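You operate a simulated robot arm through the tools that you are given. There is no shell and no other tool. Be economical: measure what you need, move in short steps, check, and stop when the job is done.

You are at the controls of a simulated two-armed robot. One attempt, no reset.

TASK
On the counter top, fold the hand towel in half, so that its two long edges meet.

The check looks at the end state, three seconds after you hand in, the way a careful person would. Anything else that was tipped, shoved, dropped, spilled or broken makes it a failure. Flat cloth is picked up by pressing the open fingertips on it (5 to 10 N) and closing them slowly along it; thin cloth reads only 2 to 8 mm in the jaws.

THE ROBOT
Two 7-joint arms with two-finger parallel grippers on one trunk, on a base that drives. Base frame: it is fixed to the floor where the robot stands at the start and does not move with it; the origin is under the middle of the robot, x ahead of it, y to its left, z up; the surface under the hand at the start is at about z = 86. Lengths are in cm, angles in rad, forces in N, time in s.
The left shoulder is at the start at [7, 16.3, 119.5], the right one opposite. With the tool pointing down near the work surface each hand reaches from about 40 to 88 cm from the robot's upright axis, wherever it stands, measured 20 degrees to its own side. Places, roughly: counter top [60, 60, 90]; hand towel [60, 0, 90]. Payload 3.43 kg a hand.
The TCP of each hand is the grasp point between the finger pads, 3.4 cm short of the fingertips. In the tool frame z runs along the fingers and y along their closing line. The gripper opens to 12.8 cm. The fingers are 2.4 cm wide and 1.2 cm thick; the gripper's body (4.8 by 13 cm) begins 9.6 cm behind the TCP.
Orientation is that of the tool frame in the base frame, as [roll, pitch, yaw] about the fixed x, y, z axes, in that order (R = Rz(yaw) Ry(pitch) Rx(roll)). With the fingers straight down and closing along the base's y, the tool's x points along the base's -x, its y along +y and its z along -z.

THE INTERFACE
- The arms move only by the tool nudge_tool. It takes "left_motion", "right_motion" or both (then of equal length, played together; a hand with none holds still); each is a list of rows, each a list of 7 numbers: the turn, a rotation vector about the tool's x, y, z in degrees, then the shift along the tool's x, y, z in m, then the finger opening in m, from 0 to 0.128. In form: [[ax, ay, az, dx, dy, dz, grip], ...]. A call has 1 to 10 rows; each row is the pose to reach, as a shift and turn from the pose commanded when the call began, along the tool's axes at that moment. A row lasts 0.2 s, in which the tool goes at most 5 cm and 0.15 rad; a call with a longer step from one row to the next is refused whole, and so is a gripper value outside its range. Where a pose cannot be reached the arm comes as near as it can. A force on the tool above 40 N (or 10 N above the force at the start of the call, whichever is more), or a blocked arm, ends the call early, and 0.2 s more pass. Each finger travels about 15.3 cm/s and halts on what it meets, pressing with about 29 N; the grip force reading is that of the motor and also rises with nothing between the fingers. The clock runs only during rows and for 0.2 s after the last one: add rows that repeat a pose to give the fingers time. It gives the time, the measured TCP pose, the force on the tool (base axes), the opening and the grip force at its end, in the units of the frame above (readings bear some noise), with the torque about the TCP (base axes, N m) and any sound that the robot's microphone picked up.
- Cameras (640 x 400 px; columns grow to the right, rows downward): "scene" is now at [12.32, -1.88, 141.14]; the picture's right is [-0.20, -0.98, 0.00], its down [-0.74, 0.15, -0.65] and it looks along [0.64, -0.13, -0.76] (base axes); focal length 242 px, centre (320, 200). "left" rides on the left gripper at [7.6, 1.1, -16] in its tool frame; the picture's right is [-0.15, 0.99, 0.00], its down [-0.88, -0.13, -0.46] and it looks along [-0.45, -0.07, 0.89] (tool axes); focal length 234 px, centre (320, 200). "right" rides on the right gripper at [7.6, -1.1, -16] in its tool frame; the picture's right is [0.15, 0.99, 0.00], its down [-0.88, 0.13, -0.46] and it looks along [-0.45, 0.07, 0.89] (tool axes); focal length 234 px, centre (320, 200). There is no depth. A picture from a camera that has moved, and an enlarged one, comes with that camera's place and axes in the base frame and with its lens. The place of the scene camera against the robot may be out by one fixed shift of up to 1.8 cm in any direction.
- camera(camera): a new picture of that camera. It takes no simulated time.
- move_column(by): slides the trunk up (or, below 0, down) by that many cm; the arms and the scene camera ride with it, the base frame stays. It gives what a move gives, with no picture.
- base_move(legs): drives the robot by 1 to 6 legs, each [ahead, left, turn to the left] in cm, cm and rad, along the robot's own axes; the way and the turn of a leg run together, so that a leg with both is an arc; at most 150 cm and 3.142 rad a leg. The arms and the cameras ride along, it lands a little off, and it stops where it bumps. It gives what a move gives.
- turn_head(pan, tilt): turns the head with the scene camera to pan (to the left, within 1.501 rad either way) and tilt (down, from -0.506 to 1.204), counted from straight ahead of the robot. It gives what a move gives.
- close_up(camera, box): a new picture of the part [left, top, right, bottom] of that camera's present view, enlarged. It takes no simulated time.
- sign_off(): hands the job in; it is judged then, once.

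Go step by step. Nothing tells you exact positions but the pictures and the camera data: compare them with the known pose of the tool, close in by small moves and look again before you grip or let go. The budget is 120 turns and 88 pictures, counting those below and the enlarged ones. Unless the task says otherwise, let go and move clear before handing in, and close with one line.

The tools are called after "Emit:" as name(argument=value, ...) on one line, values as JSON. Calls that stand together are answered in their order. nudge_tool: Moves the arms, as the interface text tells. Its arguments: {"type":"object","properties":{"left_motion":{"type":"array"},"right_motion":{"type":"array"}},"required":[]} The other tools are called the same way: move_column (by) slides the trunk up or down; base_move (legs) drives the base; turn_head (pan, tilt) turns the head that bears the scene camera; camera (camera) takes a picture; close_up (camera, box) takes an enlarged picture of a part of a camera's view; sign_off () hands the job in.

At the start:

```text
clock: 0.0
left_tcp_pos: [42.62, 11.78, 110.75]
left_orientation: [-3.142, 0.0, -3.139]
left_ft_force: [-0.9, 0.1, 0.4]
left_wrist_torque: [0.0, -0.01, -0.01]
left_gripper_width: 12.81
left_grasp_force: 0.1
right_tcp_pos: [46.04, -24.42, 102.61]
right_orientation: [3.141, -0.002, -3.141]
right_ft_force: [0.1, 0.1, -0.6]
right_wrist_torque: [0.04, -0.02, -0.01]
right_gripper_width: 12.78
right_grasp_force: 0.0
trunk travel left (down, up): [-67.5, 26.5]
robot x, y, heading: [0.15, 0.26, 0.003]
head pan, tilt: [-0.204, 0.859]
```

scene: 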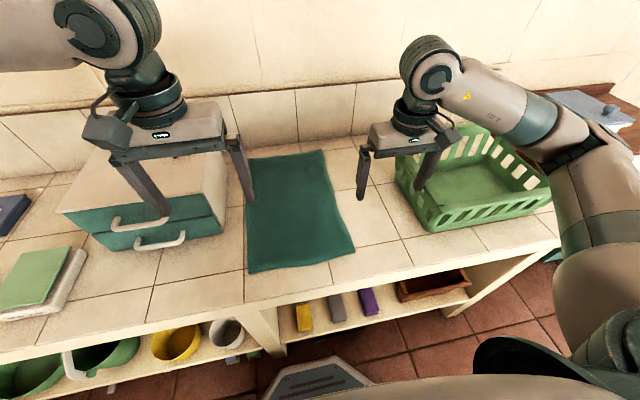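
right: 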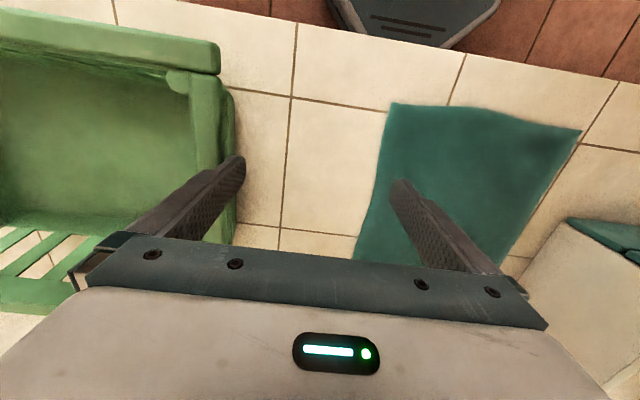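
left: 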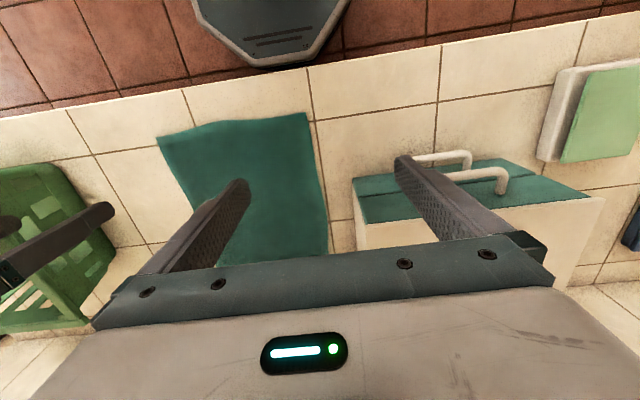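

The towel lies flat with its long edges along x: near corners at about (40, 10) and (40, -17), far corners at about (83, 10) and (82, -17). The drawer box is to its left and the basket to its right. I'll raise the trunk, then shift right and turn left, so the right arm can reach the far corner and the left arm the near one.

Emit:
move_column(by=15)

Emit:
base_move(legs=[[0, -22, 0], [0, 0, 0.6]])

Emit:
turn_head(pan=-0.5, tilt=0.9)

Emit:
camera(camera="scene")

```text
clock: 1.8
left_tcp_pos: [42.62, 11.79, 125.69]
left_orientation: [3.141, -0.001, -3.14]
left_ft_force: [-0.4, 0.3, -0.9]
left_wrist_torque: [-0.02, -0.02, -0.03]
left_gripper_width: 12.81
left_grasp_force: 0.1
right_tcp_pos: [45.97, -24.5, 117.46]
right_orientation: [3.141, -0.001, 3.141]
right_ft_force: [-1.2, -0.2, -0.8]
right_wrist_torque: [0.01, 0.0, -0.01]
right_gripper_width: 12.81
right_grasp_force: 0.1
trunk travel left (down, up): [-82.5, 11.5]
robot x, y, heading: [0.3, -0.1, -0.007]
head pan, tilt: [-0.204, 0.859]
```

```text
clock: 5.0
left_tcp_pos: [29.07, 11.45, 125.71]
left_orientation: [3.141, 0.001, -2.556]
left_ft_force: [-0.2, -0.5, -0.6]
left_wrist_torque: [-0.05, 0.0, 0.04]
left_gripper_width: 12.81
left_grasp_force: 0.1
right_tcp_pos: [52.01, -16.86, 117.41]
right_orientation: [-3.141, 0.0, -2.557]
right_ft_force: [0.3, -0.8, 0.7]
right_wrist_torque: [-0.03, 0.0, -0.01]
right_gripper_width: 12.77
right_grasp_force: 0.0
trunk travel left (down, up): [-82.5, 11.5]
robot x, y, heading: [0.04, -21.79, 0.585]
head pan, tilt: [-0.204, 0.859]
```

```text
clock: 5.8
left_tcp_pos: [29.15, 11.46, 125.79]
left_orientation: [-3.14, 0.002, -2.556]
left_ft_force: [-0.2, 0.0, -0.6]
left_wrist_torque: [-0.01, 0.0, -0.05]
left_gripper_width: 12.79
left_grasp_force: 0.0
right_tcp_pos: [51.88, -16.86, 117.42]
right_orientation: [-3.141, 0.0, -2.557]
right_ft_force: [-0.5, 0.1, -0.1]
right_wrist_torque: [-0.01, -0.03, 0.0]
right_gripper_width: 12.81
right_grasp_force: 0.0
trunk travel left (down, up): [-82.5, 11.5]
robot x, y, heading: [0.24, -21.52, 0.581]
head pan, tilt: [-0.499, 0.901]
```

```text
84 pictures are left
camera scene: at [11.42, -18.66, 155.82], right [0.09, -1.0, 0.0], down [-0.78, -0.07, -0.62], along [0.62, 0.05, -0.78], focal length 242 px, centre (320, 200)
```

scene: 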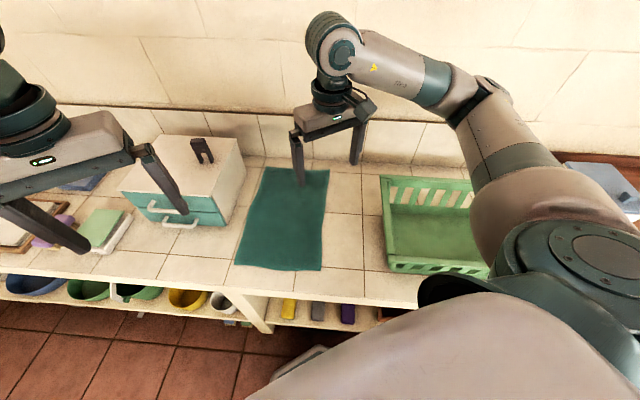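

The towel position agrees with the first estimate, and the right elbow points away from it. I'll lower the trunk again and move the right hand over the far-right corner, with the fingers closing along x (along the long edge).

Emit:
move_column(by=-15)

Emit:
nudge_tool(right_motion=[[0, 0, -5.65, -0.0235, -0.0136, 0, 0.12], [0, 0, -11.3, -0.047, -0.0272, 0, 0.1], [0, 0, -16.95, -0.0705, -0.0408, 0, 0.08], [0, 0, -22.6, -0.094, -0.0544, 0, 0.06], [0, 0, -28.25, -0.1175, -0.068, 0, 0.05], [0, 0, -33.9, -0.141, -0.0816, 0, 0.05], [0, 0, -39.55, -0.1645, -0.0952, 0, 0.05], [0, 0, -45.2, -0.188, -0.1088, 0, 0.05], [0, 0, -50.85, -0.2115, -0.1224, 0, 0.05], [0, 0, -56.5, -0.235, -0.136, 0, 0.05]])

Emit:
camera(camera="scene")

Emit:
camera(camera="right")

```text
clock: 7.6
left_tcp_pos: [29.16, 11.32, 110.76]
left_orientation: [-3.141, 0.001, -2.557]
left_ft_force: [-0.8, -0.6, 0.7]
left_wrist_torque: [0.01, -0.03, 0.04]
left_gripper_width: 12.82
left_grasp_force: 0.1
right_tcp_pos: [51.91, -16.9, 102.47]
right_orientation: [3.139, 0.002, -2.557]
right_ft_force: [0.1, 0.7, 0.4]
right_wrist_torque: [0.0, -0.01, -0.02]
right_gripper_width: 12.8
right_grasp_force: 0.1
trunk travel left (down, up): [-67.5, 26.5]
robot x, y, heading: [0.37, -21.8, 0.588]
head pan, tilt: [-0.499, 0.901]
```

```text
clock: 9.8
left_tcp_pos: [29.08, 11.38, 110.76]
left_orientation: [3.141, -0.001, -2.556]
left_ft_force: [-0.3, -1.1, -0.8]
left_wrist_torque: [0.03, 0.01, -0.02]
left_gripper_width: 12.82
left_grasp_force: 0.0
right_tcp_pos: [70.07, -15.72, 102.45]
right_orientation: [-3.141, 0.001, -1.899]
right_ft_force: [0.2, -0.6, -0.4]
right_wrist_torque: [-0.01, 0.02, -0.03]
right_gripper_width: 5.0
right_grasp_force: 0.0
right hand out of reach, approached as far as the arm can: row 7, 8, 9, 10
trunk travel left (down, up): [-67.5, 26.5]
robot x, y, heading: [0.37, -22.07, 0.582]
head pan, tilt: [-0.499, 0.901]
```

```text
83 pictures are left
camera scene: at [11.43, -18.7, 140.82], right [0.08, -1.0, 0.0], down [-0.78, -0.07, -0.62], along [0.62, 0.05, -0.78], focal length 242 px, centre (320, 200)
```

scene: 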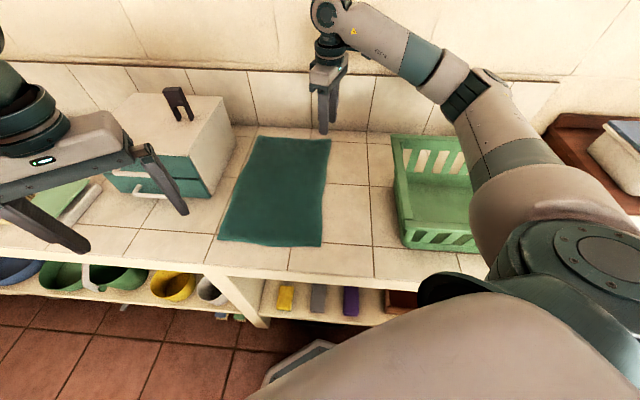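

```text
82 pictures are left
camera right: at [68.8, -23.2, 118.43], right [-0.98, 0.18, 0.0], down [0.16, 0.88, 0.46], along [0.08, 0.45, -0.89], focal length 234 px, centre (320, 200)
```

right: 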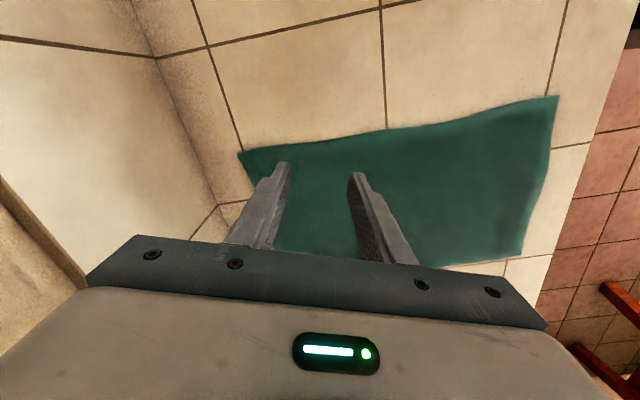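

The right hand stopped at x=70, though the arm is not straight, so the wrist yaw is probably the limit. I'll keep this yaw and try moving forward only.

Emit:
nudge_tool(right_motion=[[0, 0, 0, -0.011, -0.028, 0, 0.05], [0, 0, 0, -0.022, -0.056, 0, 0.05], [0, 0, 0, -0.033, -0.084, 0, 0.05]])

```text
clock: 10.6
left_tcp_pos: [29.25, 11.44, 110.72]
left_orientation: [-3.141, 0.0, -2.556]
left_ft_force: [0.2, -0.6, 0.4]
left_wrist_torque: [0.04, -0.04, 0.0]
left_gripper_width: 12.77
left_grasp_force: 0.0
right_tcp_pos: [70.1, -15.66, 102.46]
right_orientation: [3.142, -0.001, -1.9]
right_ft_force: [-0.4, -0.6, 0.1]
right_wrist_torque: [-0.01, -0.01, 0.0]
right_gripper_width: 4.99
right_grasp_force: 0.1
right hand out of reach, approached as far as the arm can: row 1, 2, 3
trunk travel left (down, up): [-67.5, 26.5]
robot x, y, heading: [0.2, -21.91, 0.584]
head pan, tilt: [-0.499, 0.901]
```

That was still refused. I'll turn the wrist back a little while moving forward to see which of the two is limiting.

Emit:
nudge_tool(right_motion=[[0, 0, 7, 0, 0, 0, 0.05], [0, 0, 14, 0, 0, 0, 0.05], [0, 0, 20, -0.011, -0.028, 0, 0.05], [0, 0, 20, -0.022, -0.056, 0, 0.05], [0, 0, 20, -0.033, -0.084, 0, 0.05]])

```text
clock: 11.8
left_tcp_pos: [29.17, 11.55, 110.75]
left_orientation: [-3.138, 0.001, -2.557]
left_ft_force: [0.1, -0.2, 0.0]
left_wrist_torque: [0.0, 0.05, -0.01]
left_gripper_width: 12.79
left_grasp_force: 0.0
right_tcp_pos: [78.99, -15.02, 102.18]
right_orientation: [-3.14, 0.0, -2.25]
right_ft_force: [0.4, -0.1, 0.0]
right_wrist_torque: [-0.02, 0.01, 0.03]
right_gripper_width: 5.0
right_grasp_force: 0.1
trunk travel left (down, up): [-67.5, 26.5]
robot x, y, heading: [0.21, -21.94, 0.584]
head pan, tilt: [-0.499, 0.901]
```

With less yaw the reach is fine, so it was a wrist limit. Before gripping, I'll test that the fold's destination is reachable in this orientation.

Emit:
nudge_tool(right_motion=[[0, 0, 0, 0, 0, -0.04, 0.05], [0, 0, 0, -0.0305, 0.0247, -0.04, 0.05], [0, 0, 0, -0.061, 0.0494, -0.04, 0.05], [0, 0, 0, -0.0915, 0.074, -0.04, 0.05], [0, 0, 0, -0.122, 0.0987, -0.04, 0.05], [0, 0, 0, -0.1525, 0.1233, -0.04, 0.05], [0, 0, 0, -0.183, 0.148, -0.04, 0.05]])

Emit:
camera(camera="scene")

Emit:
camera(camera="right")

```text
clock: 13.4
left_tcp_pos: [29.11, 11.23, 110.81]
left_orientation: [-3.141, -0.001, -2.555]
left_ft_force: [-0.1, -0.2, 0.3]
left_wrist_torque: [0.02, 0.04, 0.01]
left_gripper_width: 12.81
left_grasp_force: 0.0
right_tcp_pos: [79.12, 3.6, 106.45]
right_orientation: [3.14, 0.0, -2.249]
right_ft_force: [0.5, -0.6, 0.1]
right_wrist_torque: [0.02, 0.02, 0.03]
right_gripper_width: 5.02
right_grasp_force: 0.2
right hand out of reach, approached as far as the arm can: row 6, 7
trunk travel left (down, up): [-67.5, 26.5]
robot x, y, heading: [0.38, -21.73, 0.584]
head pan, tilt: [-0.499, 0.901]
```

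```text
81 pictures are left
camera scene: at [11.49, -18.85, 140.82], right [0.08, -1.0, 0.0], down [-0.78, -0.07, -0.62], along [0.62, 0.05, -0.78], focal length 242 px, centre (320, 200)
```

scene: 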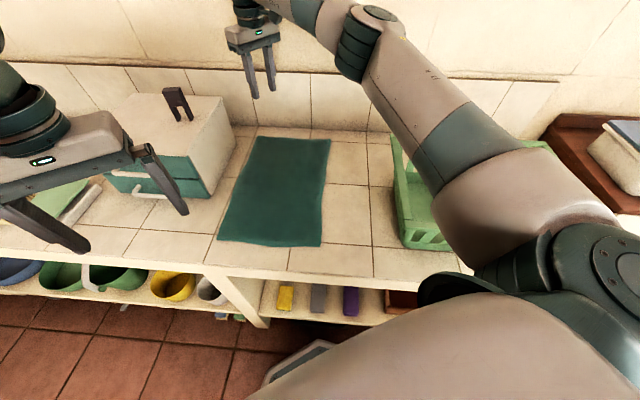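

```text
80 pictures are left
camera right: at [75.36, -3.02, 122.48], right [-0.86, 0.51, 0.0], down [0.45, 0.77, 0.46], along [0.23, 0.39, -0.89], focal length 234 px, centre (320, 200)
```

right: 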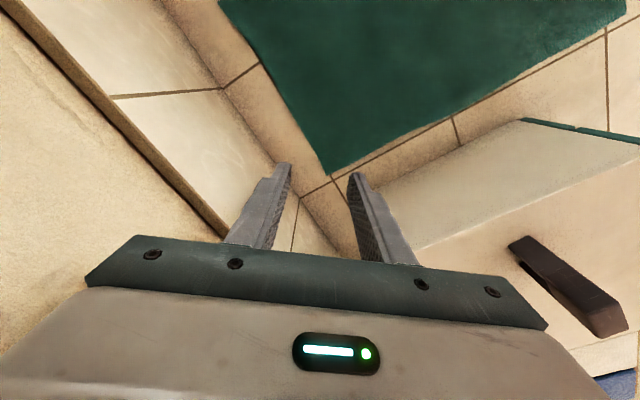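

The destination is just out of reach from here, so I'll bring the hand back and drive the base a little ahead and left. The counter edge still leaves about 10 cm of clearance.

Emit:
nudge_tool(right_motion=[[0, 0, 0, 0.037, -0.0222, 0, 0.05], [0, 0, 0, 0.074, -0.0443, 0, 0.05], [0, 0, 0, 0.111, -0.0665, 0, 0.05], [0, 0, 0, 0.148, -0.0887, 0, 0.05], [0, 0, 0, 0.185, -0.111, 0, 0.05], [0, 0, 0, 0.222, -0.133, 0, 0.05]])

Emit:
base_move(legs=[[7.2, 3.6, 0]])

```text
clock: 14.8
left_tcp_pos: [29.16, 11.32, 110.88]
left_orientation: [-3.14, 0.002, -2.556]
left_ft_force: [0.6, -0.2, 0.1]
left_wrist_torque: [0.01, 0.0, -0.01]
left_gripper_width: 12.8
left_grasp_force: 0.0
right_tcp_pos: [75.34, -22.15, 106.43]
right_orientation: [3.14, 0.002, -2.247]
right_ft_force: [1.8, -0.5, -0.8]
right_wrist_torque: [0.04, 0.02, 0.02]
right_gripper_width: 5.0
right_grasp_force: 0.0
trunk travel left (down, up): [-67.5, 26.5]
robot x, y, heading: [-0.37, -21.43, 0.584]
head pan, tilt: [-0.499, 0.901]
```

```text
clock: 15.8
left_tcp_pos: [33.28, 18.34, 110.74]
left_orientation: [-3.141, 0.0, -2.557]
left_ft_force: [0.6, -0.1, 0.1]
left_wrist_torque: [-0.02, -0.01, 0.02]
left_gripper_width: 12.78
left_grasp_force: 0.0
right_tcp_pos: [79.53, -15.09, 106.4]
right_orientation: [3.141, 0.001, -2.25]
right_ft_force: [-0.2, -0.1, -0.4]
right_wrist_torque: [-0.02, 0.0, -0.02]
right_gripper_width: 5.01
right_grasp_force: 0.0
trunk travel left (down, up): [-67.5, 26.5]
robot x, y, heading: [3.87, -14.64, 0.579]
head pan, tilt: [-0.499, 0.901]
```

I'll test the right hand's destination again, alone, and come back.

Emit:
nudge_tool(right_motion=[[0, 0, 0, -0.0305, 0.0247, 0, 0.05], [0, 0, 0, -0.061, 0.0494, 0, 0.05], [0, 0, 0, -0.0915, 0.074, 0, 0.05], [0, 0, 0, -0.122, 0.0987, 0, 0.05], [0, 0, 0, -0.1525, 0.1233, 0, 0.05], [0, 0, 0, -0.183, 0.148, 0, 0.05]])

Emit:
camera(camera="right")

Emit:
nudge_tool(right_motion=[[0, 0, 0, 0.0305, -0.0247, 0, 0.05], [0, 0, 0, 0.061, -0.0494, 0, 0.05], [0, 0, 0, 0.0915, -0.074, 0, 0.05], [0, 0, 0, 0.122, -0.0987, 0, 0.05], [0, 0, 0, 0.1525, -0.1233, 0, 0.05], [0, 0, 0, 0.183, -0.148, 0, 0.05]])

```text
clock: 17.2
left_tcp_pos: [33.22, 18.6, 110.73]
left_orientation: [-3.141, 0.0, -2.556]
left_ft_force: [-0.1, -0.2, -1.1]
left_wrist_torque: [-0.07, -0.01, -0.03]
left_gripper_width: 12.79
left_grasp_force: 0.0
right_tcp_pos: [79.29, 8.35, 106.36]
right_orientation: [-3.141, -0.001, -2.252]
right_ft_force: [-0.4, 0.4, 0.0]
right_wrist_torque: [-0.01, -0.01, 0.0]
right_gripper_width: 4.99
right_grasp_force: 0.1
trunk travel left (down, up): [-67.5, 26.5]
robot x, y, heading: [4.19, -14.72, 0.588]
head pan, tilt: [-0.499, 0.901]
```

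```text
79 pictures are left
camera right: at [75.57, 1.88, 122.29], right [-0.86, 0.51, 0.0], down [0.45, 0.77, 0.45], along [0.23, 0.39, -0.89], focal length 234 px, centre (320, 200)
```

right: 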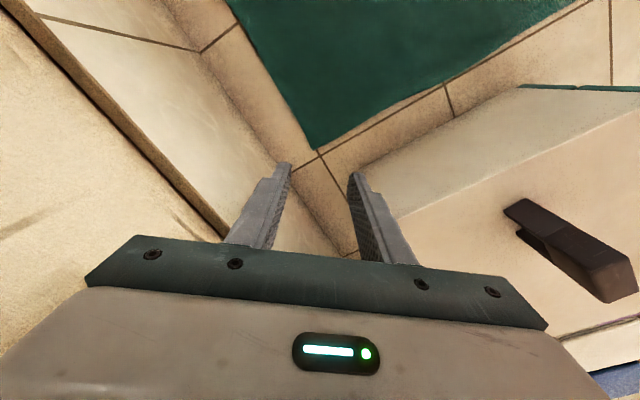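

```text
clock: 18.6
left_tcp_pos: [33.29, 18.15, 110.81]
left_orientation: [3.141, 0.003, -2.557]
left_ft_force: [-0.2, -0.2, 0.5]
left_wrist_torque: [0.04, -0.02, -0.02]
left_gripper_width: 12.81
left_grasp_force: 0.0
right_tcp_pos: [79.27, -15.18, 106.33]
right_orientation: [3.14, 0.002, -2.25]
right_ft_force: [0.6, 0.0, 0.2]
right_wrist_torque: [0.02, -0.03, -0.01]
right_gripper_width: 5.01
right_grasp_force: 0.0
trunk travel left (down, up): [-67.5, 26.5]
robot x, y, heading: [3.91, -14.9, 0.583]
head pan, tilt: [-0.499, 0.901]
```

The destination is reachable, and the drawer box face (y of about 16) stays clear of the gripper. Next I bring the left hand towards the near-right corner, stopping a bit short to check clearance from the right arm.

Emit:
nudge_tool(left_motion=[[0, 0, -2, 0.012, -0.0366, 0, 0.12], [0, 0, -4, 0.024, -0.073, 0, 0.11], [0, 0, -6, 0.036, -0.11, 0, 0.1], [0, 0, -9, 0.048, -0.146, 0, 0.09], [0, 0, -12, 0.06, -0.183, 0, 0.08], [0, 0, -15, 0.072, -0.219, 0, 0.06], [0, 0, -17.5, 0.084, -0.256, 0, 0.05]])

Emit:
camera(camera="scene")

Emit:
camera(camera="left")

```text
clock: 20.2
left_tcp_pos: [40.54, -8.01, 110.83]
left_orientation: [3.141, 0.002, -2.25]
left_ft_force: [0.8, -0.8, 0.3]
left_wrist_torque: [0.01, 0.03, 0.02]
left_gripper_width: 5.0
left_grasp_force: 0.2
right_tcp_pos: [79.44, -15.3, 106.27]
right_orientation: [3.14, 0.002, -2.25]
right_ft_force: [1.1, 0.0, 0.7]
right_wrist_torque: [0.05, 0.01, 0.03]
right_gripper_width: 5.0
right_grasp_force: 0.1
trunk travel left (down, up): [-67.5, 26.5]
robot x, y, heading: [4.17, -14.39, 0.583]
head pan, tilt: [-0.499, 0.901]
```

```text
78 pictures are left
camera scene: at [15.72, -11.94, 140.82], right [0.08, -1.0, 0.0], down [-0.78, -0.06, -0.62], along [0.62, 0.05, -0.78], focal length 242 px, centre (320, 200)
```

scene: 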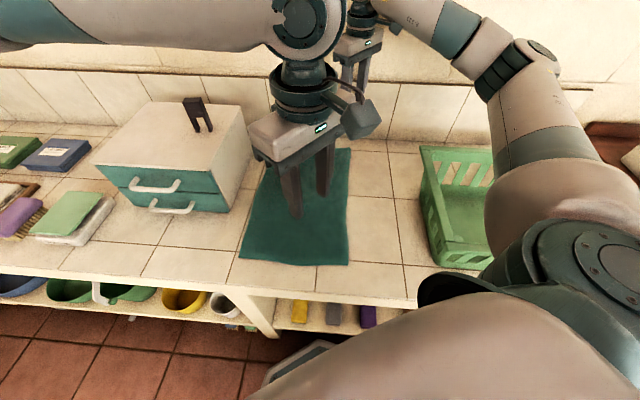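

```text
77 pictures are left
camera left: at [34.87, -13.08, 126.66], right [-0.68, 0.74, 0.0], down [0.65, 0.6, 0.46], along [0.34, 0.31, -0.89], focal length 234 px, centre (320, 200)
```

left: 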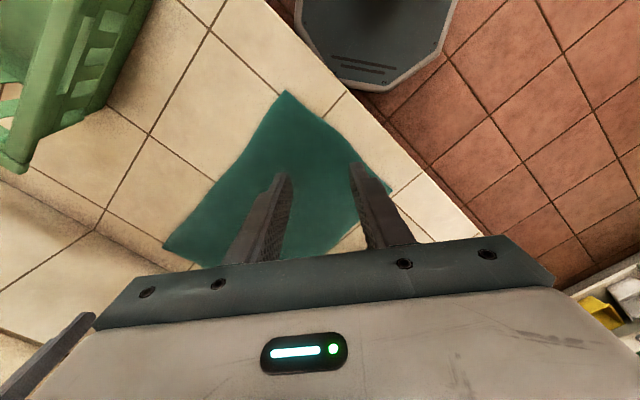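

Both arms are clear of each other. I'll position the left hand above the near-right corner, and see whether the right hand can turn a little more so its fingers close along the long edge.

Emit:
nudge_tool(left_motion=[[0, 0, 0, 0.01, -0.016, 0.04, 0.04], [0, 0, 0, 0.021, -0.033, 0.08, 0.04], [0, 0, 0, 0.032, -0.049, 0.12, 0.04]], right_motion=[[0, 0, -6, 0, 0, 0.03, 0.04], [0, 0, -12, 0, 0, 0.06, 0.04], [0, 0, -18, 0, 0, 0.08, 0.04]])

Emit:
camera(camera="right")

Emit:
camera(camera="left")

```text
clock: 21.1
left_tcp_pos: [42.21, -13.46, 98.79]
left_orientation: [-3.141, 0.001, -2.25]
left_ft_force: [-0.4, 0.1, 0.0]
left_wrist_torque: [-0.01, 0.02, -0.01]
left_gripper_width: 3.99
left_grasp_force: 0.0
right_tcp_pos: [79.3, -14.99, 101.28]
right_orientation: [3.141, 0.001, -2.081]
right_ft_force: [0.8, -0.7, -0.3]
right_wrist_torque: [0.03, 0.04, 0.0]
right_gripper_width: 3.98
right_grasp_force: 0.0
right hand out of reach, approached as far as the arm can: row 2, 3
trunk travel left (down, up): [-67.5, 26.5]
robot x, y, heading: [4.45, -14.99, 0.584]
head pan, tilt: [-0.499, 0.901]
```

```text
76 pictures are left
camera right: at [76.81, -22.17, 117.29], right [-0.94, 0.35, 0.0], down [0.32, 0.83, 0.46], along [0.16, 0.43, -0.89], focal length 234 px, centre (320, 200)
```

right: 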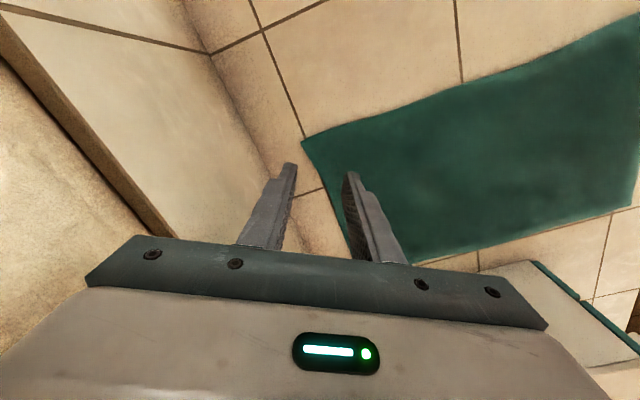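

```text
75 pictures are left
camera left: at [36.5, -18.55, 114.59], right [-0.68, 0.74, 0.0], down [0.65, 0.6, 0.46], along [0.34, 0.31, -0.89], focal length 234 px, centre (320, 200)
```

left: 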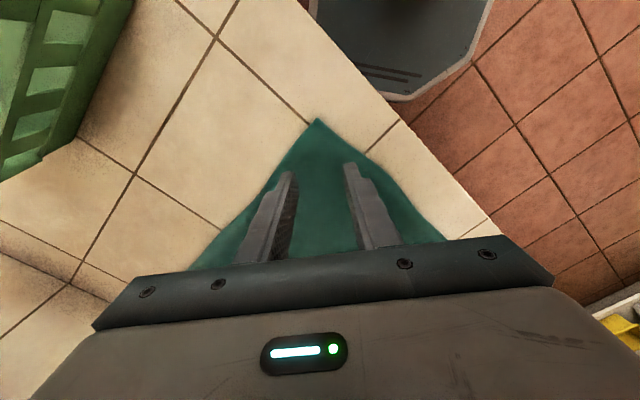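

The left hand is about 3 cm inside its corner. The right hand needs to move about 1 cm back towards me, and its far corner is at about (81.5, -16.1). I'll lower both to just above the cloth.

Emit:
nudge_tool(left_motion=[[0, 0, 0, 0.003, 0, 0.03, 0.035], [0, 0, 0, 0.003, 0, 0.06, 0.035], [0, 0, 0, 0.003, 0, 0.083, 0.035], [0, 0, 0, 0.003, 0, 0.083, 0.035]], right_motion=[[0, 0, 0, 0.003, 0.012, 0.03, 0.035], [0, 0, 0, 0.003, 0.012, 0.06, 0.035], [0, 0, 0, 0.003, 0.012, 0.09, 0.035], [0, 0, 0, 0.003, 0.012, 0.108, 0.035]])

Emit:
camera(camera="right")

Emit:
camera(camera="left")

```text
clock: 22.1
left_tcp_pos: [42.05, -13.54, 90.59]
left_orientation: [3.141, -0.001, -2.251]
left_ft_force: [0.1, -0.1, -0.2]
left_wrist_torque: [-0.02, 0.03, 0.02]
left_gripper_width: 3.52
left_grasp_force: 0.2
right_tcp_pos: [78.17, -14.88, 90.64]
right_orientation: [-3.141, 0.001, -2.081]
right_ft_force: [0.6, 0.3, -0.2]
right_wrist_torque: [0.0, 0.02, -0.02]
right_gripper_width: 3.47
right_grasp_force: 0.0
trunk travel left (down, up): [-67.5, 26.5]
robot x, y, heading: [4.35, -15.43, 0.584]
head pan, tilt: [-0.499, 0.901]
```

```text
74 pictures are left
camera right: at [75.62, -21.97, 106.57], right [-0.94, 0.35, 0.0], down [0.32, 0.83, 0.46], along [0.16, 0.43, -0.89], focal length 234 px, centre (320, 200)
```

right: 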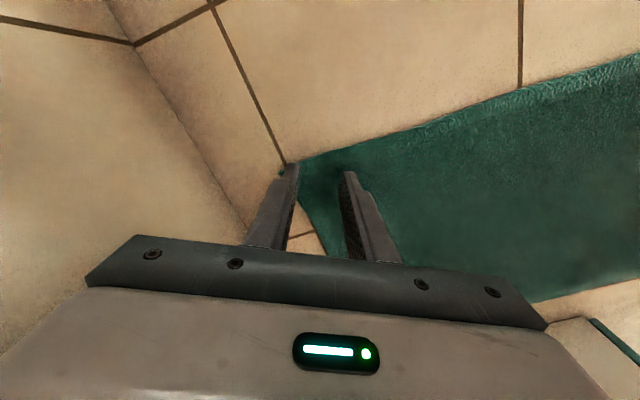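

```text
73 pictures are left
camera left: at [36.36, -18.77, 106.47], right [-0.68, 0.74, 0.0], down [0.66, 0.6, 0.46], along [0.34, 0.31, -0.89], focal length 234 px, centre (320, 200)
```

left: 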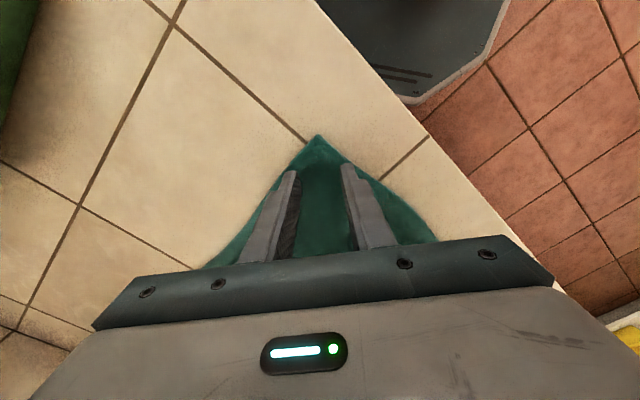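

The left hand is well placed. The right outer finger hangs off the short edge, so I'll move it 1.2 cm inward and lower both.

Emit:
nudge_tool(left_motion=[[0, 0, 0, 0, 0, 0, 0.035], [0, 0, 0, 0, 0, 0.004, 0.035], [0, 0, 0, 0, 0, 0.009, 0.035], [0, 0, 0, 0, 0, 0.009, 0.035]], right_motion=[[0, 0, 0, 0.001, 0.013, 0, 0.035], [0, 0, 0, 0.001, 0.013, 0.004, 0.035], [0, 0, 0, 0.001, 0.013, 0.009, 0.035], [0, 0, 0, 0.001, 0.013, 0.009, 0.035]])

Emit:
close_up(camera="right", box=[240, 120, 440, 270])

Emit:
close_up(camera="left", box=[220, 110, 420, 260])

```text
clock: 23.1
left_tcp_pos: [42.05, -13.47, 89.63]
left_orientation: [-3.139, 0.003, -2.251]
left_ft_force: [1.6, 0.4, 10.2]
left_wrist_torque: [0.05, -0.06, 0.01]
left_gripper_width: 3.49
left_grasp_force: 0.0
right_tcp_pos: [76.85, -14.32, 89.75]
right_orientation: [-3.141, 0.002, -2.082]
right_ft_force: [0.5, -0.3, 5.0]
right_wrist_torque: [0.0, 0.01, 0.02]
right_gripper_width: 3.46
right_grasp_force: 0.0
trunk travel left (down, up): [-67.5, 26.5]
robot x, y, heading: [4.24, -14.86, 0.588]
head pan, tilt: [-0.499, 0.901]
```

```text
2.67 times, centred on (340, 195) of right
camera zoom: at [74.36, -21.42, 105.74], right [-0.93, 0.35, 0.0], down [0.32, 0.83, 0.46], along [0.16, 0.43, -0.89], focal length 624 px, centre (267, 213)
```

zoom: 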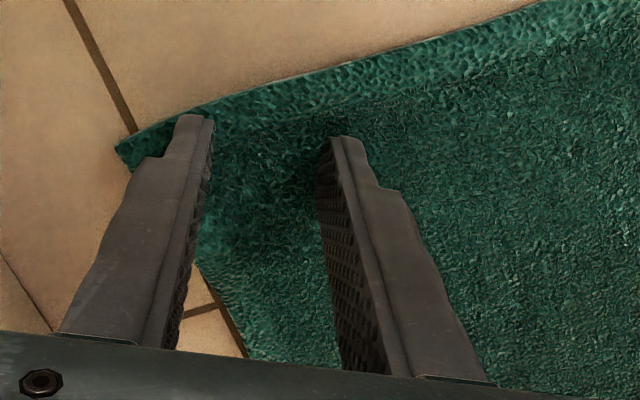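

```text
2.67 times, centred on (320, 185) of left
camera zoom: at [36.29, -18.63, 105.6], right [-0.68, 0.74, 0.0], down [0.65, 0.6, 0.46], along [0.34, 0.31, -0.89], focal length 624 px, centre (320, 240)
```

zoom: 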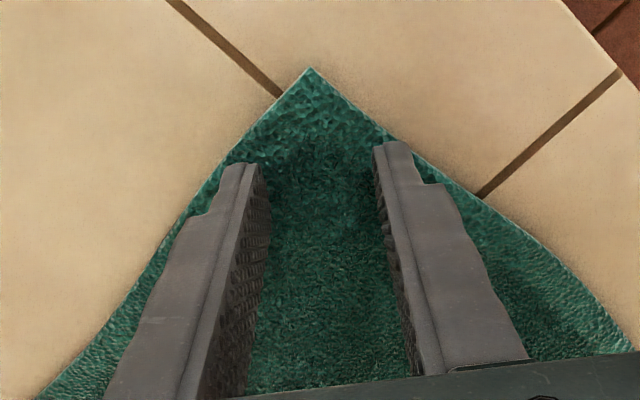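

Both fingertip pairs are pressed on the cloth, at about 10 N left and 5 N right. I'll close them slowly.

Emit:
nudge_tool(left_motion=[[0, 0, 0, 0, 0, 0, 0.031], [0, 0, 0, 0, 0, 0, 0.027], [0, 0, 0, 0, 0, 0, 0.023], [0, 0, 0, 0, 0, 0, 0.019], [0, 0, 0, 0, 0, 0, 0.015], [0, 0, 0, 0, 0, 0, 0.011], [0, 0, 0, 0, 0, 0, 0.007], [0, 0, 0, 0, 0, 0, 0.003], [0, 0, 0, 0, 0, 0, 0], [0, 0, 0, 0, 0, 0, 0]], right_motion=[[0, 0, 0, 0, 0, 0.001, 0.031], [0, 0, 0, 0, 0, 0.001, 0.027], [0, 0, 0, 0, 0, 0.001, 0.023], [0, 0, 0, 0, 0, 0.001, 0.019], [0, 0, 0, 0, 0, 0.001, 0.015], [0, 0, 0, 0, 0, 0.001, 0.011], [0, 0, 0, 0, 0, 0.001, 0.007], [0, 0, 0, 0, 0, 0.001, 0.003], [0, 0, 0, 0, 0, 0.001, 0], [0, 0, 0, 0, 0, 0.001, 0]])

Emit:
close_up(camera="right", box=[240, 120, 440, 270])

Emit:
close_up(camera="left", box=[220, 110, 420, 260])

```text
clock: 25.2
left_tcp_pos: [41.91, -13.42, 89.73]
left_orientation: [-3.137, 0.003, -2.252]
left_ft_force: [5.4, 1.0, 12.0]
left_wrist_torque: [0.05, -0.21, 0.01]
left_gripper_width: 0.36
left_grasp_force: 29.1
right_tcp_pos: [76.89, -14.14, 89.85]
right_orientation: [-3.141, 0.002, -2.08]
right_ft_force: [-5.5, -0.1, 12.9]
right_wrist_torque: [-0.04, 0.22, 0.06]
right_gripper_width: 0.32
right_grasp_force: 29.1
trunk travel left (down, up): [-67.5, 26.5]
robot x, y, heading: [3.91, -14.74, 0.584]
head pan, tilt: [-0.499, 0.901]
```

```text
2.67 times, centred on (340, 195) of right
camera zoom: at [74.24, -21.43, 105.7], right [-0.94, 0.35, 0.0], down [0.31, 0.83, 0.46], along [0.16, 0.43, -0.89], focal length 624 px, centre (267, 213)
```

zoom: 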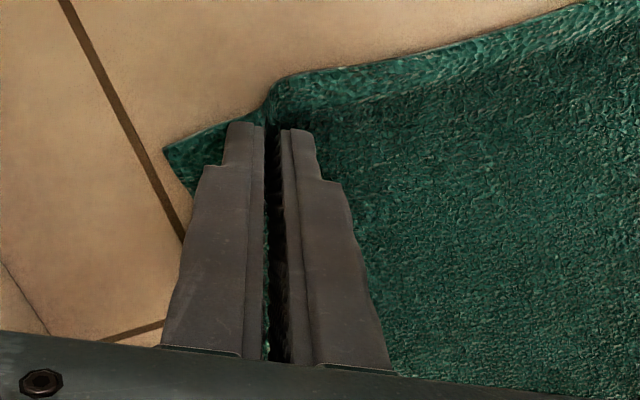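

```text
2.67 times, centred on (320, 185) of left
camera zoom: at [36.18, -18.63, 105.59], right [-0.68, 0.74, 0.0], down [0.65, 0.6, 0.46], along [0.34, 0.31, -0.89], focal length 624 px, centre (320, 240)
```

zoom: 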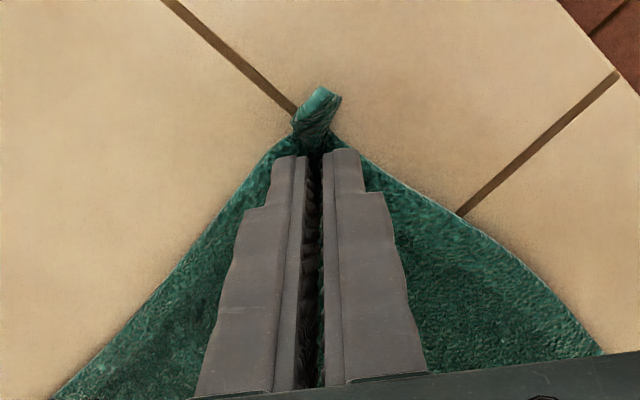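

Both hands hold the cloth (3 to 4 mm in the jaws). I'll lift and carry the edge along the first half of an arc around the fold line, at y of about -3.

Emit:
nudge_tool(left_motion=[[0, 0, 0, -0.0008, 0.0006, -0.015, 0], [0, 0, 0, -0.0023, 0.0019, -0.03, 0], [0, 0, 0, -0.0062, 0.005, -0.043, 0], [0, 0, 0, -0.0117, 0.0094, -0.055, 0], [0, 0, 0, -0.0187, 0.0151, -0.066, 0], [0, 0, 0, -0.0272, 0.022, -0.075, 0], [0, 0, 0, -0.0389, 0.0314, -0.083, 0], [0, 0, 0, -0.0506, 0.0408, -0.09, 0], [0, 0, 0, -0.0638, 0.0515, -0.093, 0], [0, 0, 0, -0.0778, 0.0628, -0.095, 0]], right_motion=[[0, 0, 0, -0.0009, 0.0005, -0.015, 0], [0, 0, 0, -0.0026, 0.0015, -0.03, 0], [0, 0, 0, -0.0074, 0.0041, -0.043, 0], [0, 0, 0, -0.014, 0.0078, -0.055, 0], [0, 0, 0, -0.0227, 0.0127, -0.066, 0], [0, 0, 0, -0.0323, 0.0181, -0.075, 0], [0, 0, 0, -0.0463, 0.0259, -0.083, 0], [0, 0, 0, -0.0602, 0.0337, -0.09, 0], [0, 0, 0, -0.0768, 0.0429, -0.093, 0], [0, 0, 0, -0.0934, 0.0522, -0.095, 0]])

Emit:
camera(camera="scene")

Emit:
camera(camera="right")

```text
clock: 27.4
left_tcp_pos: [42.09, -3.19, 99.05]
left_orientation: [-3.14, -0.002, -2.251]
left_ft_force: [5.6, 0.6, 0.3]
left_wrist_torque: [0.02, -0.18, 0.07]
left_gripper_width: 0.32
left_grasp_force: 28.8
right_tcp_pos: [76.87, -3.46, 99.05]
right_orientation: [3.141, 0.001, -2.08]
right_ft_force: [-6.1, -0.4, 0.0]
right_wrist_torque: [-0.04, 0.17, 0.08]
right_gripper_width: 0.32
right_grasp_force: 29.0
trunk travel left (down, up): [-67.5, 26.5]
robot x, y, heading: [4.07, -14.9, 0.58]
head pan, tilt: [-0.499, 0.901]
```

```text
68 pictures are left
camera scene: at [15.62, -11.52, 140.82], right [0.08, -1.0, 0.0], down [-0.78, -0.07, -0.62], along [0.62, 0.05, -0.78], focal length 242 px, centre (320, 200)
```

scene: 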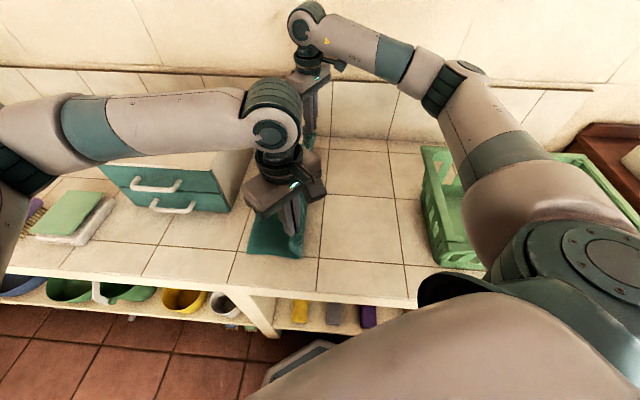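

```text
67 pictures are left
camera right: at [74.43, -10.58, 115.06], right [-0.93, 0.36, 0.0], down [0.32, 0.83, 0.45], along [0.16, 0.42, -0.89], focal length 234 px, centre (320, 200)
```

right: 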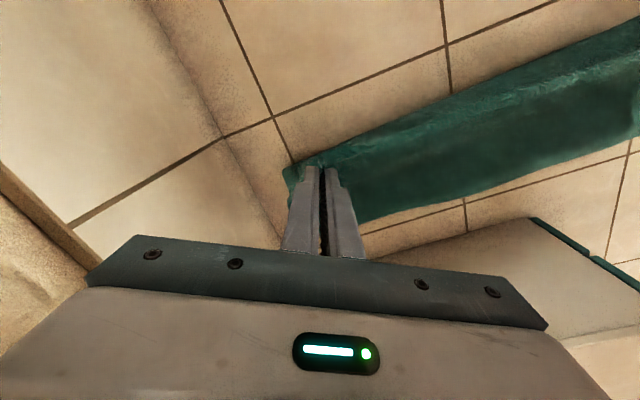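

The towel is halfway over with both corners held. There are a few newtons of tension between the hands, and the bottom edge now looks to be at y of about 8.5 to 9. I'll bring the hands slightly together and continue down the second half of the arc.

Emit:
nudge_tool(left_motion=[[0, 0, 0, -0.0127, 0.0082, 0, 0], [0, 0, 0, -0.0253, 0.0163, 0.002, 0], [0, 0, 0, -0.0375, 0.0252, 0.006, 0], [0, 0, 0, -0.0492, 0.0346, 0.013, 0], [0, 0, 0, -0.0593, 0.0427, 0.023, 0], [0, 0, 0, -0.0663, 0.0484, 0.035, 0], [0, 0, 0, -0.0702, 0.0515, 0.05, 0], [0, 0, 0, -0.0702, 0.0515, 0.06, 0]], right_motion=[[0, 0, 0, -0.013, 0.009, 0, 0], [0, 0, 0, -0.0268, 0.0185, 0.002, 0], [0, 0, 0, -0.0408, 0.0274, 0.006, 0], [0, 0, 0, -0.0547, 0.0352, 0.013, 0], [0, 0, 0, -0.0678, 0.0425, 0.023, 0], [0, 0, 0, -0.0766, 0.0474, 0.035, 0], [0, 0, 0, -0.0809, 0.0499, 0.05, 0], [0, 0, 0, -0.0809, 0.0499, 0.06, 0]])

Emit:
camera(camera="scene")

Emit:
camera(camera="right")

Emit:
camera(camera="left")

```text
clock: 29.2
left_tcp_pos: [42.53, 5.48, 93.08]
left_orientation: [3.141, -0.002, -2.251]
left_ft_force: [1.3, -0.2, -0.2]
left_wrist_torque: [0.01, -0.04, 0.03]
left_gripper_width: 0.33
left_grasp_force: 29.3
right_tcp_pos: [76.51, 5.69, 93.15]
right_orientation: [3.141, -0.001, -2.081]
right_ft_force: [-1.4, 0.6, -0.6]
right_wrist_torque: [0.03, 0.04, 0.12]
right_gripper_width: 0.34
right_grasp_force: 28.7
trunk travel left (down, up): [-67.5, 26.5]
robot x, y, heading: [4.02, -14.72, 0.586]
head pan, tilt: [-0.499, 0.901]
```

```text
66 pictures are left
camera scene: at [15.67, -11.72, 140.82], right [0.08, -1.0, 0.0], down [-0.78, -0.07, -0.62], along [0.62, 0.05, -0.78], focal length 242 px, centre (320, 200)
```

scene: 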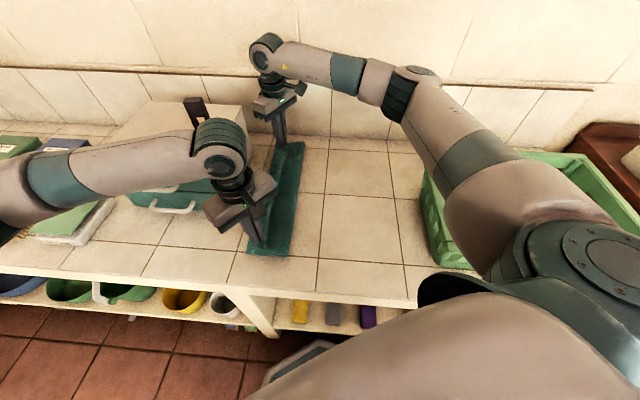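

```text
65 pictures are left
camera right: at [73.97, -1.33, 109.16], right [-0.93, 0.35, 0.0], down [0.32, 0.83, 0.46], along [0.16, 0.43, -0.89], focal length 234 px, centre (320, 200)
```

right: 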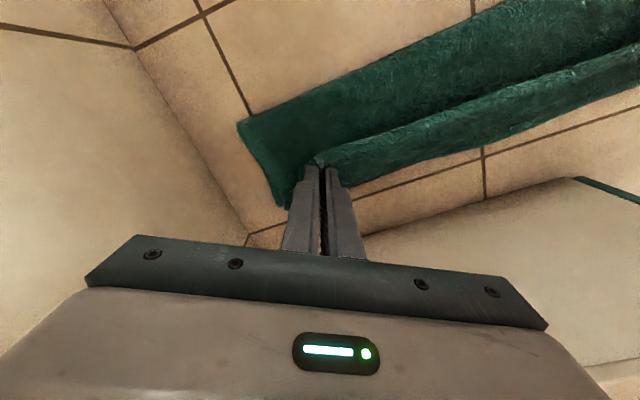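

```text
64 pictures are left
camera left: at [36.84, 0.22, 108.95], right [-0.68, 0.74, 0.0], down [0.66, 0.6, 0.46], along [0.34, 0.31, -0.89], focal length 234 px, centre (320, 200)
```

left: 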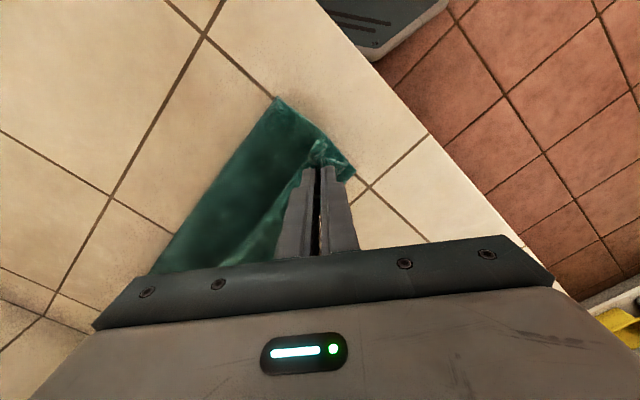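

The bottom edge is at y of about 9.2, and the hands need about 1 cm more in +y and 3 cm down to bring the top edge onto it. I'll do that gently.

Emit:
nudge_tool(left_motion=[[0, 0, 0, -0.0039, 0.0031, 0.004, 0], [0, 0, 0, -0.0078, 0.0063, 0.01, 0], [0, 0, 0, -0.0078, 0.0063, 0.018, 0], [0, 0, 0, -0.0078, 0.0063, 0.025, 0], [0, 0, 0, -0.0078, 0.0063, 0.029, 0], [0, 0, 0, -0.0078, 0.0063, 0.029, 0]], right_motion=[[0, 0, 0, -0.0061, 0.0034, 0.004, 0], [0, 0, 0, -0.0122, 0.0068, 0.01, 0], [0, 0, 0, -0.0122, 0.0068, 0.018, 0], [0, 0, 0, -0.0122, 0.0068, 0.025, 0], [0, 0, 0, -0.0122, 0.0068, 0.029, 0], [0, 0, 0, -0.0122, 0.0068, 0.029, 0]])

Emit:
camera(camera="right")

Emit:
camera(camera="left")

```text
clock: 30.6
left_tcp_pos: [42.46, 6.28, 90.27]
left_orientation: [-3.14, 0.0, -2.252]
left_ft_force: [4.8, -1.0, 9.6]
left_wrist_torque: [0.0, -0.14, 0.02]
left_gripper_width: 0.34
left_grasp_force: 28.7
right_tcp_pos: [76.54, 7.32, 90.31]
right_orientation: [-3.141, 0.001, -2.081]
right_ft_force: [-2.0, -0.1, 5.5]
right_wrist_torque: [-0.02, 0.06, 0.08]
right_gripper_width: 0.31
right_grasp_force: 29.0
trunk travel left (down, up): [-67.5, 26.5]
robot x, y, heading: [4.06, -14.88, 0.583]
head pan, tilt: [-0.499, 0.901]
```

```text
63 pictures are left
camera right: at [73.99, 0.13, 106.37], right [-0.93, 0.36, 0.0], down [0.32, 0.83, 0.46], along [0.16, 0.43, -0.89], focal length 234 px, centre (320, 200)
```

right: 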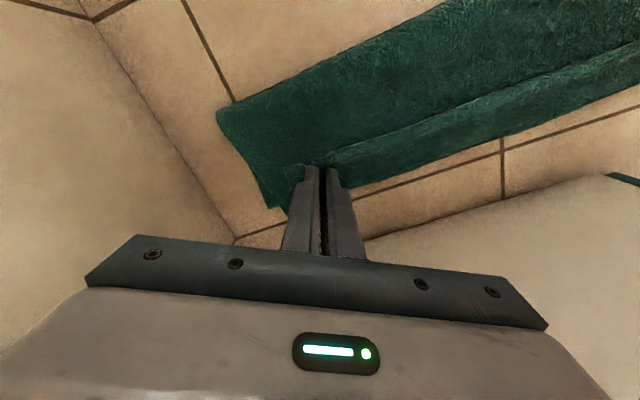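

```text
62 pictures are left
camera left: at [36.7, 1.15, 106.19], right [-0.68, 0.74, 0.0], down [0.65, 0.6, 0.46], along [0.34, 0.31, -0.89], focal length 234 px, centre (320, 200)
```

left: 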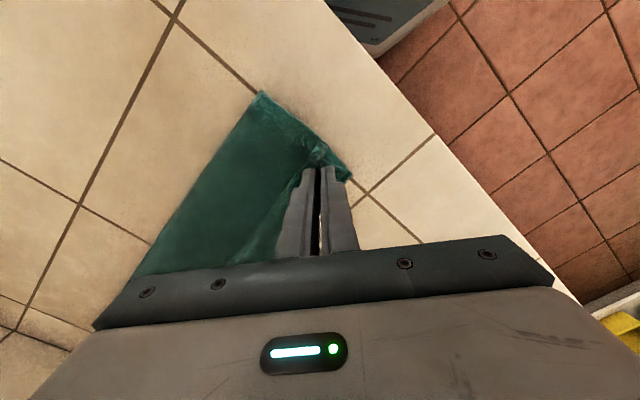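

The top edge is down on the bottom one. I'll release both grips gently, lift straight up and look.

Emit:
nudge_tool(left_motion=[[0, 0, 0, 0, 0, 0, 0.004], [0, 0, 0, 0, 0, -0.001, 0.01], [0, 0, 0, 0, 0, -0.002, 0.016], [0, 0, 0, 0, 0, -0.01, 0.02], [0, 0, 0, 0, 0, -0.03, 0.02], [0, 0, 0, 0, 0, -0.06, 0.02], [0, 0, 0, 0, 0, -0.1, 0.02], [0, 0, 0, 0, 0, -0.14, 0.02]], right_motion=[[0, 0, 0, 0, 0, 0, 0.004], [0, 0, 0, 0, 0, -0.001, 0.01], [0, 0, 0, 0, 0, -0.002, 0.016], [0, 0, 0, 0, 0, -0.01, 0.02], [0, 0, 0, 0, 0, -0.03, 0.02], [0, 0, 0, 0, 0, -0.06, 0.02], [0, 0, 0, 0, 0, -0.1, 0.02], [0, 0, 0, 0, 0, -0.14, 0.02]])

Emit:
camera(camera="right")

Emit:
camera(camera="left")

Emit:
camera(camera="scene")

```text
clock: 32.5
left_tcp_pos: [42.27, 6.57, 104.27]
left_orientation: [-3.141, 0.002, -2.252]
left_ft_force: [-0.4, 0.9, -0.3]
left_wrist_torque: [0.02, -0.01, 0.04]
left_gripper_width: 2.01
left_grasp_force: 0.0
right_tcp_pos: [76.69, 7.09, 104.15]
right_orientation: [-3.139, 0.001, -2.08]
right_ft_force: [0.0, -0.7, 0.1]
right_wrist_torque: [-0.03, -0.03, -0.01]
right_gripper_width: 1.97
right_grasp_force: 0.2
trunk travel left (down, up): [-67.5, 26.5]
robot x, y, heading: [4.55, -14.69, 0.586]
head pan, tilt: [-0.499, 0.901]
```

```text
61 pictures are left
camera right: at [74.07, 0.12, 120.12], right [-0.94, 0.35, 0.0], down [0.32, 0.83, 0.46], along [0.16, 0.43, -0.89], focal length 234 px, centre (320, 200)
```

right: 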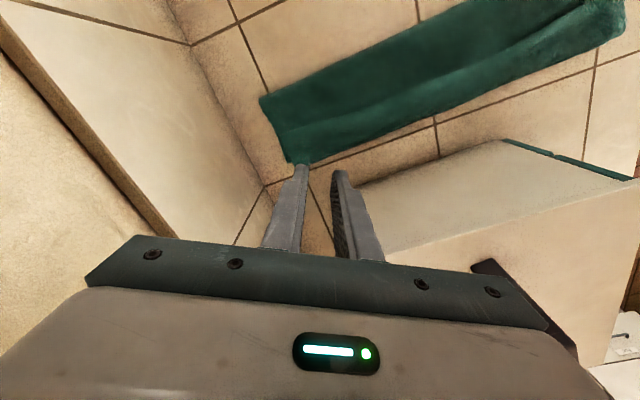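

```text
60 pictures are left
camera left: at [36.57, 1.24, 120.13], right [-0.68, 0.74, 0.0], down [0.65, 0.6, 0.46], along [0.34, 0.31, -0.89], focal length 234 px, centre (320, 200)
```

left: 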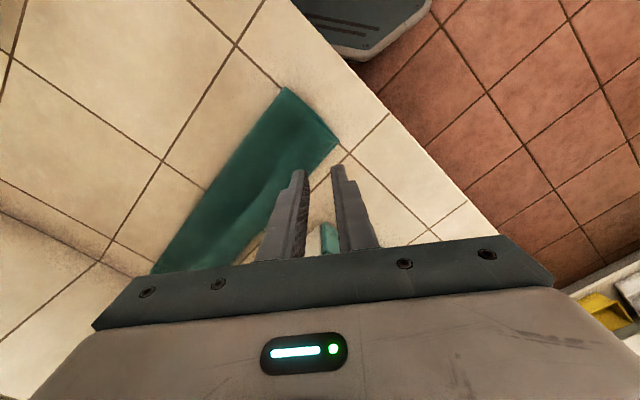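

```text
59 pictures are left
camera scene: at [15.49, -11.77, 140.82], right [0.08, -1.0, 0.0], down [-0.78, -0.07, -0.62], along [0.62, 0.05, -0.78], focal length 242 px, centre (320, 200)
```

scene: 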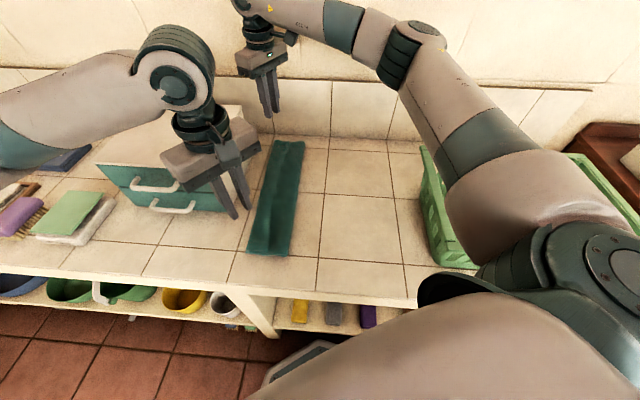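

Released cleanly, and the towel looks folded lengthwise. I'll zoom in to judge how well the edges match.

Emit:
close_up(camera="right", box=[240, 0, 640, 200])

Emit:
close_up(camera="left", box=[140, 70, 380, 280])

Emit:
close_up(camera="scene", box=[220, 120, 340, 270])

```text
1.60 times, centred on (440, 100) of right
camera zoom: at [74.07, 0.12, 120.12], right [-0.94, 0.35, 0.0], down [0.32, 0.83, 0.46], along [0.16, 0.43, -0.89], focal length 375 px, centre (128, 360)
```

zoom: 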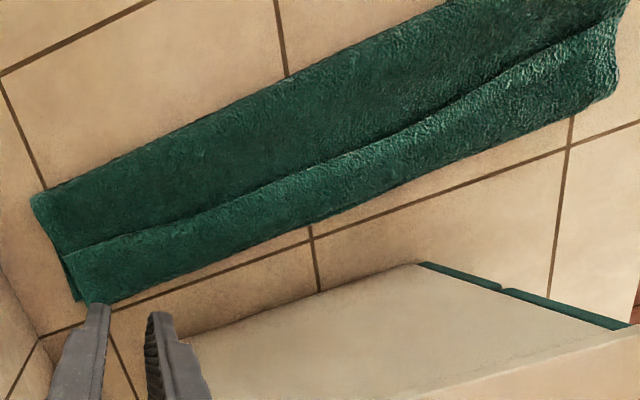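

```text
1.90 times, centred on (260, 175) of left
camera zoom: at [36.57, 1.24, 120.13], right [-0.68, 0.74, 0.0], down [0.65, 0.6, 0.46], along [0.34, 0.31, -0.89], focal length 446 px, centre (434, 248)
```

zoom: 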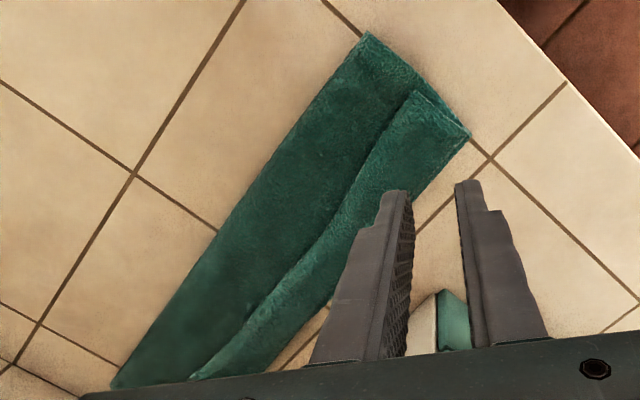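

```text
2.67 times, centred on (280, 195) of scene
camera zoom: at [15.49, -11.77, 140.82], right [0.08, -1.0, 0.0], down [-0.78, -0.07, -0.62], along [0.62, 0.05, -0.78], focal length 645 px, centre (427, 213)
```

zoom: 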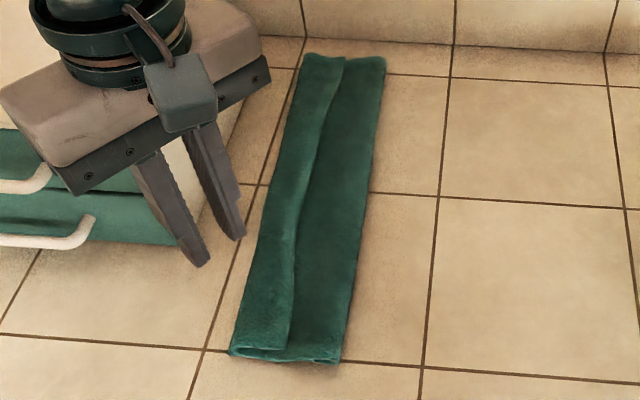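

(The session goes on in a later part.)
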